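You operate a simulated robot arm through the tools that you are given. There is no shell and no other tool. Be economical: measure what you need, move in short steps, check, and stop when the job is done.

Carry out the task below with a simulated robot arm. There is one attempt and no reset: what you move stays moved.

Task
Press the plus key three times.
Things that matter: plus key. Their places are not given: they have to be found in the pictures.

The check looks at the end state, three seconds after you hand in, the way a careful person would. Anything else that was tipped, shoved, dropped, spilled or broken makes it a failure.

Robot
A 7-joint arm with a two-finger parallel gripper, fixed in place. Base frame: the origin is at the foot of the arm, x ahead of it, y to its left, z up. Lengths are in cm, angles in rad, forces in N, time in s.
With the tool pointing down near the work surface it reaches from about 24 to 60 cm from the base axis. Its first joint turns from -1.152 to 1.152 rad. Payload 2.5 kg.
Tool frame: the origin (TCP) lies between the finger pads and is the grasp point; the fingertips stand 2.3 cm ahead of it; z points along the fingers, y is the line along which they close. Largest opening 9.4 cm; finger width 3.8, thickness 1; the body of the gripper, 5.4 by 9.6 cm, starts 3.9 cm behind the TCP.
Orientation is that of the tool frame in the base frame, as a unit quaternion [w, x, y, z]. With the fingers straight down and closing along the base's y, the tool's x points along the base's -x, its y along +y and its z along -z.

Tools
- The arm moves only by the tool move_arm. Its argument "plan" is a list of rows, each a list of 6 numbers: the shift along the tool's x, y, z in cm, then the turn, a rotation vector about the tool's x, y, z in rad. In form: [[x, y, z, rx, ry, rz], ...]. A call has 1 to 8 rows; each row shifts and turns the commanded pose from where the row before left it, along the tool's axes as they then stand. "jaw" is the finger opening in cm, from 0 to 9.4, set as the call begins (left out, the last holds). Each row takes 0.2 s and may step no farther than 5 cm and 0.15 rad from the row before; otherwise, or with a gripper value out of range, the whole call is refused. Where a pose cannot be reached the arm comes as near as it can. A force on the tool above 40 N (or 10 N above the force at the start of the call, whichever is more), or a blocked arm, ends the call early, and 0.2 s more pass. Each finger travels about 10.8 cm/s and halts on what it meets, pressing with about 20 N; the grip force reading is that of the motor and also rises with nothing between the fingers. The clock runs only during rows and for 0.2 s after the last one: add rows that do not move to give the fingers time. The reply holds the time, the measured pose of the TCP, the force on the tool along the base axes, the opening and the grip force, in the units named above and with some noise, and new pictures: "views" is both (left out), scene, wrist or none.
- Cameras (640 x 400 px; columns grow to the right, rows downward): "scene" is fixed at [9.23, -38.88, 57.27]; the picture's right is [0.97, -0.22, 0.00], its down [-0.07, -0.28, -0.96] and it looks along [0.21, 0.93, -0.29] (base axes); focal length 312 px, centre (320, 200). "wrist" rides on the gripper at [-3.9, 0, -4.4] in the tool frame; the picture's right is [0.00, -1.00, 0.00], its down [0.97, 0.00, -0.24] and it looks along [0.24, 0.00, 0.97] (tool axes); focal length 218 px, centre (320, 200).
- pixel_to_xyz(camera, pixels): for up to 12 pixels [column, row] of the newest picture of that camera ("zoom" is the newest enlarged one), the place [x, y, z] in the base frame of the surface seen there, good to about 0.2 cm. No time passes.
- inspect(camera, box): a new picture of the part [left, top, right, bottom] of that camera's present view, enlarged. No time passes.
- sign_off(): hands the job in; it is judged then, once.

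Keep the steps short. Do not move on a guess: measure, check each grasp and each placing, and mend mistakes. In all there are 60 turns and 120 pictures (those below and enlarged ones count). Leave the gripper open and the arm clear of the work at the hand-in unless told otherwise, and finish with a single line.

The tools are called after "Request:" as a command line: name --pt "numbers of a row" for each row, then --argument value for the rest, lists and objects as JSON in quotes. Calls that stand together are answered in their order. move_arm: Moves the arm, as the interface text tells. Its arguments: {"type":"object","properties":{"plan":{"type":"array"},"jaw":{"type":"number"},"views":{"type":"string","enum":["both","scene","wrist","none"]}},"required":["plan"]} The other tools are called the same way: pixel_to_xyz (camera, pixels) gives the place of the surface under pixels of a picture; inspect (camera, box) takes an enlarged picture of a part of a camera's view; sign_off () hands the job in.

At the start:

```text
time_s: 0.0
tcp_pos: [24.9, 31.48, 32.96]
tcp_rot: [0.0, 0.0, 1.0, 0.0]
wrist_force: [0.0, -0.8, -0.4]
grip_width: 9.4
grip_force: 0.1
```

scene: 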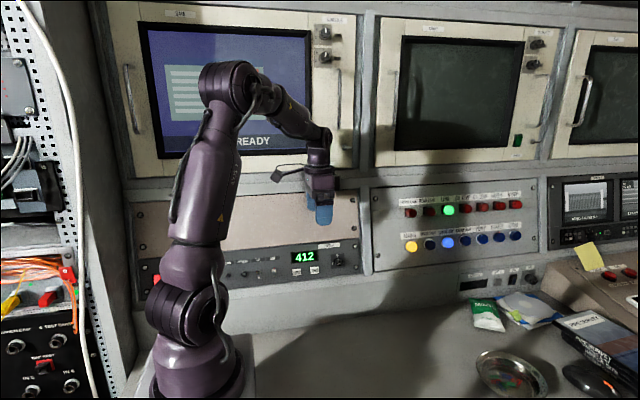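
wrist: 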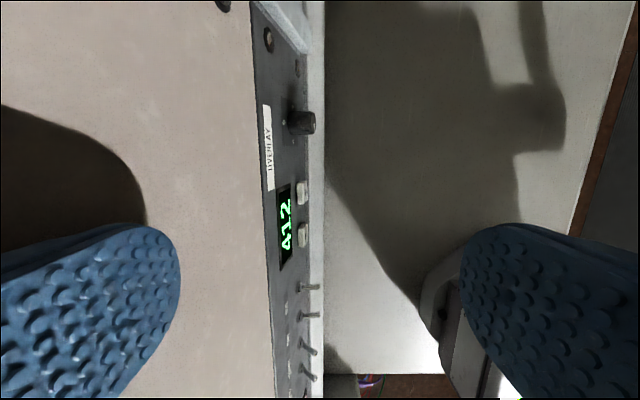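

I see a display reading 412 near scene (303,257), with two small keys below it. I will enlarge that area to find the plus key.

Request:
inspect --camera "scene" --box '[215, 230, 365, 290]'

Request:
inspect --camera "wrist" --box '[250, 160, 340, 270]'

```text
4.27 times, centred on (290, 260) of scene
```

zoom: 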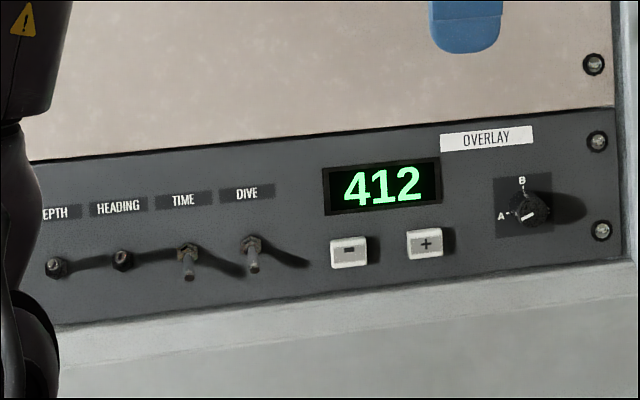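

```text
3.64 times, centred on (295, 215) of wrist
```

zoom: 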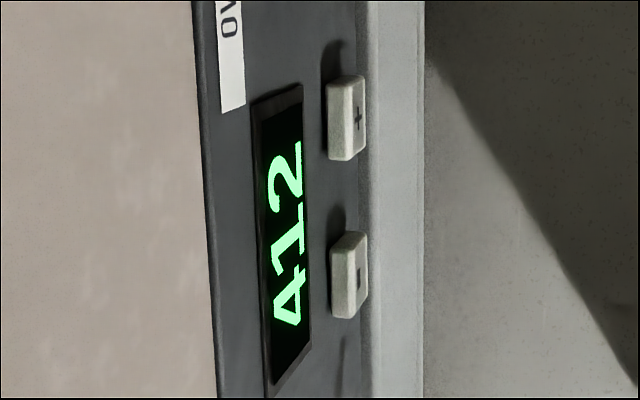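

The plus key is at about scene (314.5,270) and wrist zoom (357,120). I'll measure the key face, the surrounding panel, the minus key and the knob.

Request:
pixel_to_xyz --camera "zoom" --pixels '[[357, 120], [340, 120], [360, 90], [360, 145], [362, 275], [313, 60], [315, 200], [220, 150], [230, 300], [395, 120], [60, 100], [600, 100]]'

Request:
pixel_to_xyz --camera "scene" --pixels '[[314.5, 270], [296.5, 272], [302, 276], [306, 277], [322, 279], [306, 257], [339, 261], [274, 272], [330, 285], [314, 246], [280, 222], [345, 220]]'

```text
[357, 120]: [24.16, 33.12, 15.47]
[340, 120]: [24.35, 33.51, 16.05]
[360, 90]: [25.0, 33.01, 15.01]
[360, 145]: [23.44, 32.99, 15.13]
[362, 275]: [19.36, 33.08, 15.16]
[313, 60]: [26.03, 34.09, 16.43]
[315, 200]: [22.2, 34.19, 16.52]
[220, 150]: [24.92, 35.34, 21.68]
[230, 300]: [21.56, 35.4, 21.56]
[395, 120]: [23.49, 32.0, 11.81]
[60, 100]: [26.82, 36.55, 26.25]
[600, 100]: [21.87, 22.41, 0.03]
```

```text
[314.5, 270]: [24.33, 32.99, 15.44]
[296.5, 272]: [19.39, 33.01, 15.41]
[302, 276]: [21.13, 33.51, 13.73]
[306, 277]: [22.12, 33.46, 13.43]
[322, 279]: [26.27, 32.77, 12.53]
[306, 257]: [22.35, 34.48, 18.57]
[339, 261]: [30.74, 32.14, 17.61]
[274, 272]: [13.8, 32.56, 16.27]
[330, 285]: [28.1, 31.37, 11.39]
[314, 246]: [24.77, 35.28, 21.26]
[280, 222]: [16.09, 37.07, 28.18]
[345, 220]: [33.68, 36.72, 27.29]
```

The key face centre is at (24.2, 33.05, 15.45). It stands about 0.9 proud of a panel that leans back slightly, and the minus key is 5 cm away in x. My plan is to keep the fingers down and the jaw fully open, then press with the outer side of the +y finger. First I'll back away from the panel along -y and come part of the way down.

Request:
move_arm --pt "0.7 -3 0 0 0 0" --pt "0 -3 0 0 0 0" --pt "0 0 4 0 0 0" --pt "0 0 4 0 0 0" --pt "0 0 2 0 0 0" --pt "0 0 0 0 0 0" --jaw 9.4

```text
time_s: 1.4
tcp_pos: [24.19, 25.35, 22.89]
tcp_rot: [0.0, 0.0, 1.0, 0.0]
wrist_force: [-1.3, -0.2, -0.2]
grip_width: 9.38
grip_force: 0.2
```

scene: 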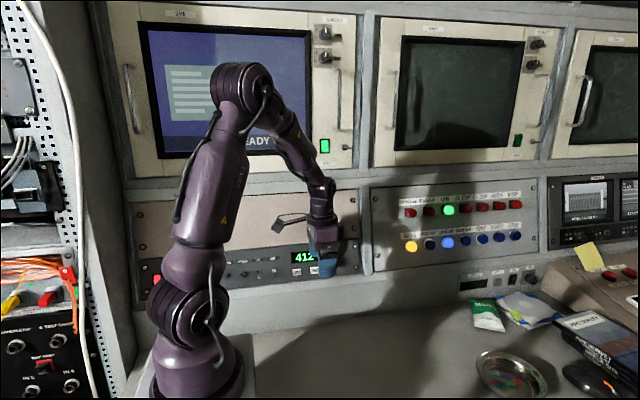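
wrist: 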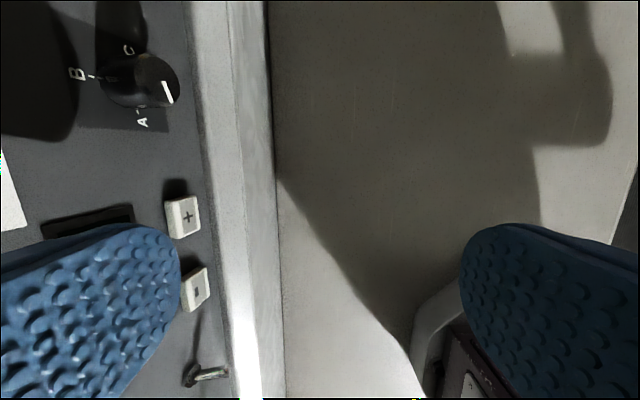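

The arm is clear of everything. Now I'll measure the fingertip outlines, the ledge and the structure at wrist (440,330) before going lower.

Request:
pixel_to_xyz --camera "wrist" --pixels '[[185, 215], [197, 288], [175, 250], [130, 230], [40, 245], [5, 262], [240, 220], [265, 220], [350, 230], [440, 310], [475, 360], [500, 235]]'

Request:
inspect --camera "scene" --box '[260, 200, 400, 290]'

```text
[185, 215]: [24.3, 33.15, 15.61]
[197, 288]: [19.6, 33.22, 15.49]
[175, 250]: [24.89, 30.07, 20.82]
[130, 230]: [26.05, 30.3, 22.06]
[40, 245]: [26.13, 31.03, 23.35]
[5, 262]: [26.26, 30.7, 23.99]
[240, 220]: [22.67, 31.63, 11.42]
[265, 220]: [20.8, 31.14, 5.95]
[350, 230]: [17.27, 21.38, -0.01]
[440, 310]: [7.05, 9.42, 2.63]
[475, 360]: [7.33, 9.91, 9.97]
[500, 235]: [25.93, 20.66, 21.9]
```

```text
4.44 times, centred on (330, 245) of scene
```

zoom: 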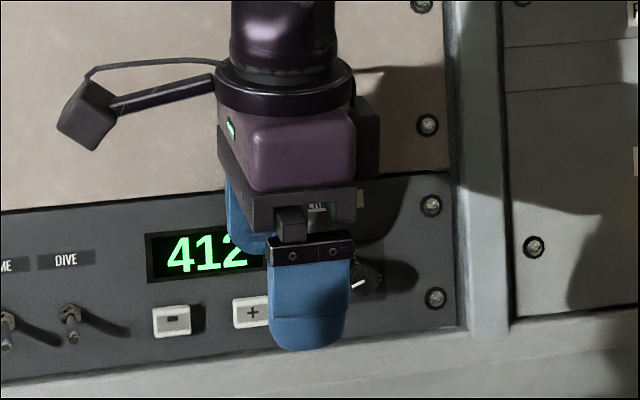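

The floor under the gripper is low and clear, the ledge top is at z≈11.4, and the finger's outer face is at about TCP y+5.7. I'll descend so the tip reaches z≈13.8, still about 2 cm in front of the key.

Request:
move_arm --pt "0 0 3 0 0 0" --pt "0 0 3 0 0 0" --pt "0 0 0.8 0 0 0" --pt "0 0 0 0 0 0"

Request:
inspect --camera "scene" --box '[260, 220, 380, 300]'

```text
time_s: 2.4
tcp_pos: [24.21, 25.39, 16.06]
tcp_rot: [0.0, 0.0, 1.0, 0.0]
wrist_force: [0.6, -0.3, -0.5]
grip_width: 9.42
grip_force: 0.0
```

scene: 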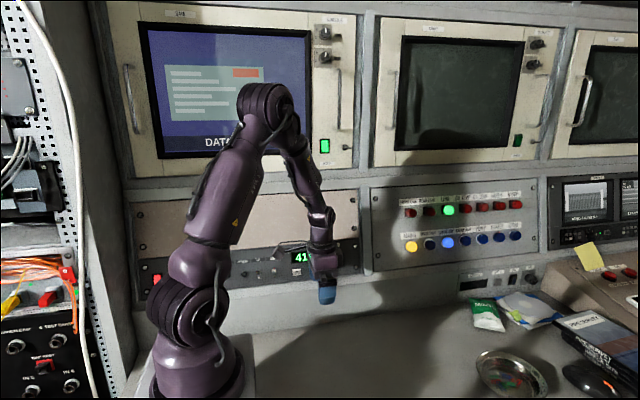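
wrist: 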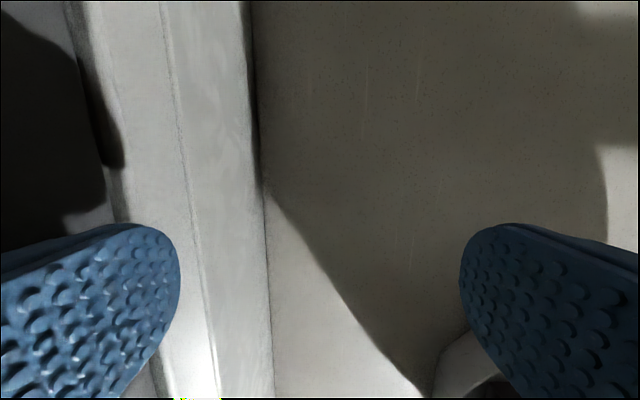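

```text
5.00 times, centred on (320, 260) of scene
```

zoom: 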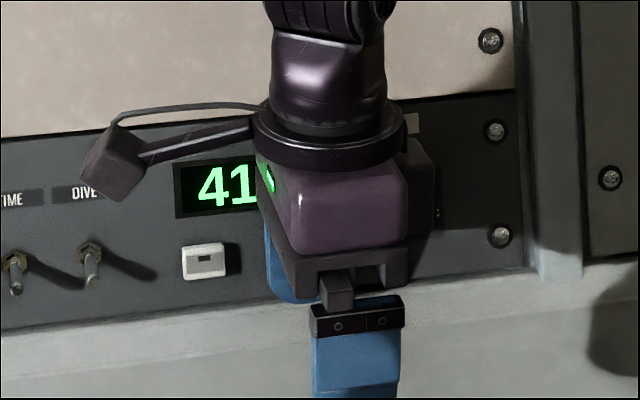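

A small box on a stalk sticks out from the wrist on the left, at zoom (110,165). I'll measure how close it is to the panel and toggles before advancing.

Request:
pixel_to_xyz --camera "zoom" --pixels '[[110, 165], [90, 165], [130, 140], [112, 195], [420, 200], [435, 170], [290, 250], [275, 250], [205, 262], [90, 262], [410, 270]]'

```text
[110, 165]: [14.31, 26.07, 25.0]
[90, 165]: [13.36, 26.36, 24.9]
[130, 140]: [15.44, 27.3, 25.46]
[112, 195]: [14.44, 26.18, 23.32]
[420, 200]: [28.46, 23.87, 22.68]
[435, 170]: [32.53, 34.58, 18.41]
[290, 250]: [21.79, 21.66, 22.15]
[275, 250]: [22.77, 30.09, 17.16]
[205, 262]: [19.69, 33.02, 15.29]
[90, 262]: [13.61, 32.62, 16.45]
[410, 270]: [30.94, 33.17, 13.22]
```

The stalk box is about 9 cm from the panel, so it's clear. I'll advance 1.5 cm, which should stop just short of the key.

Request:
move_arm --pt "0 0.8 0 0 0 0" --pt "0 0.7 0 0 0 0" --pt "0 0 0 0 0 0" --views "wrist"

Request:
inspect --camera "scene" --box '[260, 220, 380, 300]'

```text
time_s: 3.2
tcp_pos: [24.19, 26.84, 16.29]
tcp_rot: [-0.001, 0.0, 1.0, -0.001]
wrist_force: [-0.6, 0.7, 0.8]
grip_width: 9.37
grip_force: 0.0
```

wrist: 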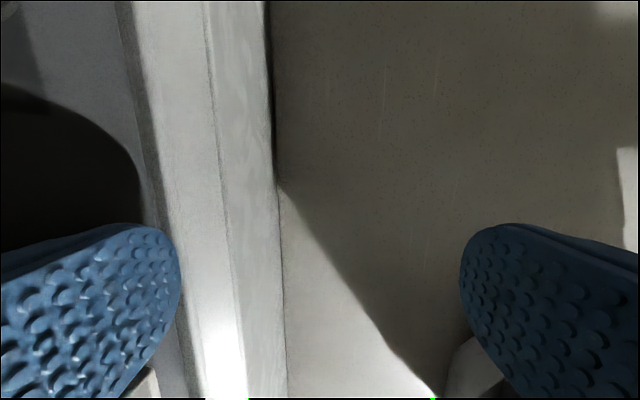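

```text
5.00 times, centred on (320, 260) of scene
```

zoom: 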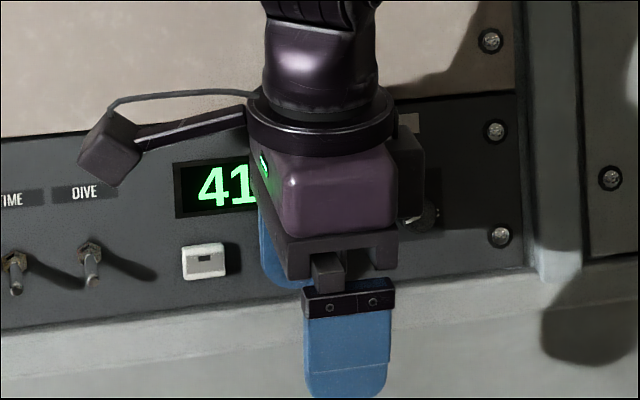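

There's no contact yet. The height reads 16.29, up 0.2. I'll go on in smaller steps and watch the y force.

Request:
move_arm --pt "0 0.2 0 0 0 0" --pt "0 0.15 0 0 0 0" --pt "0 0 0 0 0 0" --views "none"

Request:
inspect --camera "scene" --box '[260, 220, 380, 300]'

```text
time_s: 4.0
tcp_pos: [24.18, 27.18, 16.13]
tcp_rot: [0.0, 0.0, 1.0, 0.0]
wrist_force: [-0.1, -2.9, -2.1]
grip_width: 9.31
grip_force: 0.0
```

```text
5.00 times, centred on (320, 260) of scene
```

zoom: 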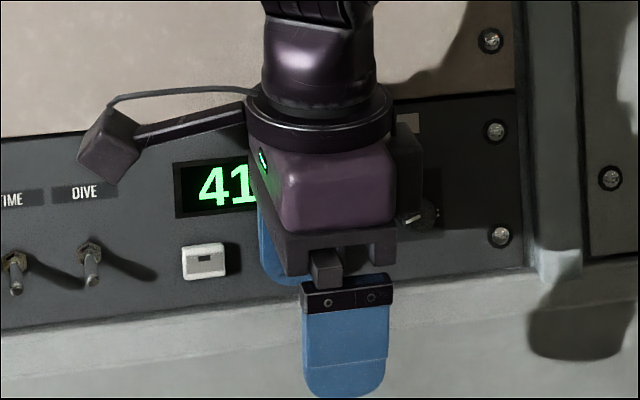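

The y force of -2.9 N shows first contact. I'll press on in 0.1 cm steps.

Request:
move_arm --pt "0 0.1 0 0 0 0" --pt "0 0.1 0 0 0 0" --pt "0 0 0 0 0 0" --views "none"

```text
time_s: 4.8
tcp_pos: [24.27, 27.38, 16.28]
tcp_rot: [0.0, 0.0, 1.0, 0.0]
wrist_force: [0.1, -5.4, -1.0]
grip_width: 9.16
grip_force: 0.0
```

The force is -5.4 N and the finger is yielding a little, with the jaw at 9.16. I'll press further.

Request:
move_arm --pt "0 0.1 0 0 0 0" --pt "0 0.1 0 0 0 0" --pt "0 0 0 0 0 0" --views "none"

Request:
inspect --camera "scene" --box '[260, 220, 380, 300]'

```text
time_s: 5.6
tcp_pos: [24.22, 27.68, 16.32]
tcp_rot: [0.0, -0.001, 1.0, -0.001]
wrist_force: [-0.9, -11.6, 0.8]
grip_width: 8.89
grip_force: 0.0
```

```text
5.00 times, centred on (320, 260) of scene
```

zoom: 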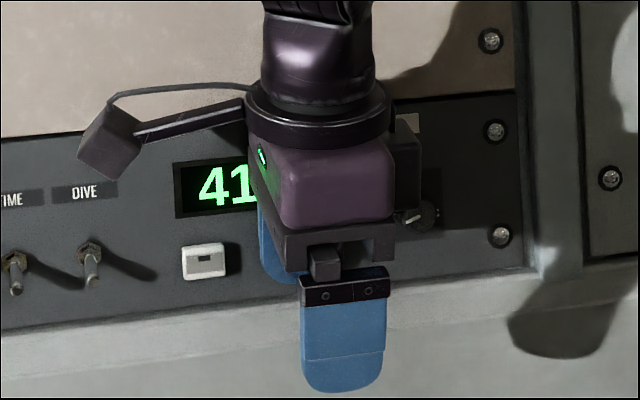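

The force is 11.6 N and the key has moved about 0.3 cm. I'll release, back off and rise so I can read the last digit, which is hidden at the moment.

Request:
move_arm --pt "0 -1 0 0 0 0" --pt "0 -1.5 0 0 0 0" --pt "0 0 -4 0 0 0" --pt "0 0 -4 0 0 0" --pt "0 0 0 0 0 0" --views "none"

Request:
inspect --camera "scene" --box '[260, 220, 380, 300]'

```text
time_s: 6.8
tcp_pos: [24.1, 25.27, 24.05]
tcp_rot: [0.0, 0.0, 1.0, 0.001]
wrist_force: [0.0, -0.1, 1.1]
grip_width: 9.39
grip_force: 0.2
```

```text
5.00 times, centred on (320, 260) of scene
```

zoom: 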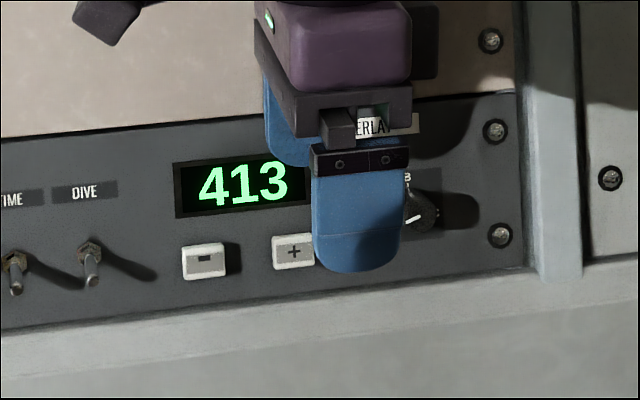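

The display reads 413, so one press has counted once and the key has sprung back. For the second press I'll follow the same path down, forward and back, again raising the arm to read the display.

Request:
move_arm --pt "0 0 4 0 0 0" --pt "0 0 4 0 0 0" --pt "0 1.5 0 0 0 0" --pt "0 0.4 0 0 0 0" --pt "0 0.2 0 0 0 0" --pt "0 0.2 0 0 0 0" --pt "0 0.2 0 0 0 0" --pt "0 0 0 0 0 0" --views "none"

Request:
move_arm --pt "0 -1 0 0 0 0" --pt "0 -1.5 0 0 0 0" --pt "0 0 -4 0 0 0" --pt "0 0 -4 0 0 0" --pt "0 0 0 0 0 0" --views "none"

Request:
inspect --camera "scene" --box '[260, 220, 380, 300]'

```text
time_s: 8.6
tcp_pos: [24.21, 27.61, 16.17]
tcp_rot: [-0.001, 0.001, 1.0, -0.002]
wrist_force: [-0.3, -10.3, -0.3]
grip_width: 8.95
grip_force: 0.0
```

```text
time_s: 9.8
tcp_pos: [24.33, 25.32, 24.15]
tcp_rot: [0.0, 0.0, 1.0, 0.0]
wrist_force: [-0.4, -0.2, 0.6]
grip_width: 9.38
grip_force: 0.1
```

```text
5.00 times, centred on (320, 260) of scene
```

zoom: 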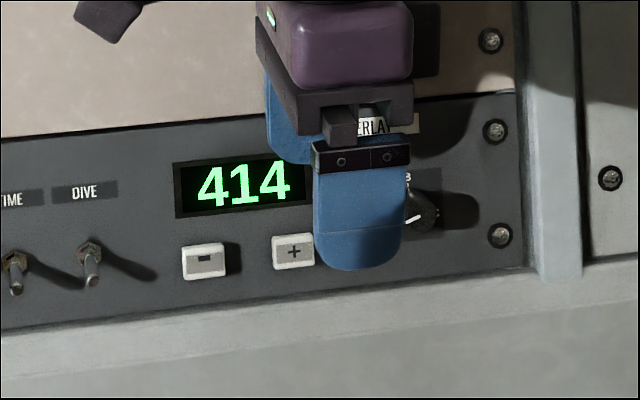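

The display reads 414. The third press follows the same path.

Request:
move_arm --pt "0 0 4 0 0 0" --pt "0 0 4 0 0 0" --pt "0 1.5 0 0 0 0" --pt "0 0.4 0 0 0 0" --pt "0 0.2 0 0 0 0" --pt "0 0.2 0 0 0 0" --pt "0 0.2 0 0 0 0" --pt "0 0 0 0 0 0" --views "none"

Request:
move_arm --pt "0 -1 0 0 0 0" --pt "0 -1.5 0 0 0 0" --pt "0 0 -4 0 0 0" --pt "0 0 -4 0 0 0" --pt "0 0 -4 0 0 0" --pt "0 0 0 0 0 0" --views "scene"

Request:
inspect --camera "scene" --box '[240, 215, 380, 305]'

```text
time_s: 11.6
tcp_pos: [24.25, 27.53, 16.19]
tcp_rot: [-0.001, 0.001, 1.0, 0.0]
wrist_force: [-1.1, -9.6, -0.3]
grip_width: 8.94
grip_force: 0.0
```

```text
time_s: 13.0
tcp_pos: [24.41, 25.02, 28.29]
tcp_rot: [0.0, 0.0, 1.0, 0.0]
wrist_force: [0.6, -0.2, 0.0]
grip_width: 9.42
grip_force: 0.1
```

scene: 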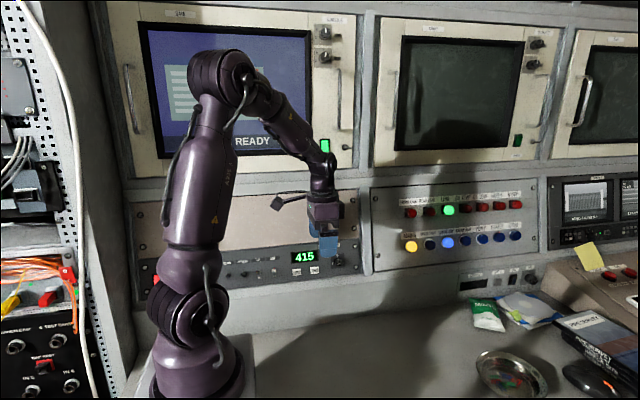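

```text
4.44 times, centred on (310, 260) of scene
```

zoom: 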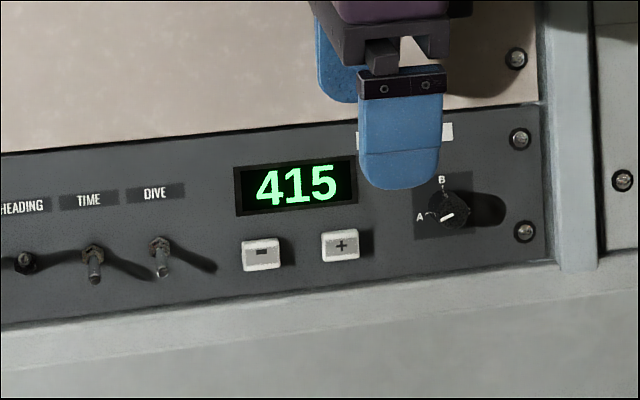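

The display reads 415, three up from 412. The knob and toggles look unchanged, the gripper is open and the arm is clear, so I'll hand in.

Request:
sign_off

```text
The job is handed in.
```

The plus key was pressed three times: the display went from 412 to 415, and nothing else was moved.
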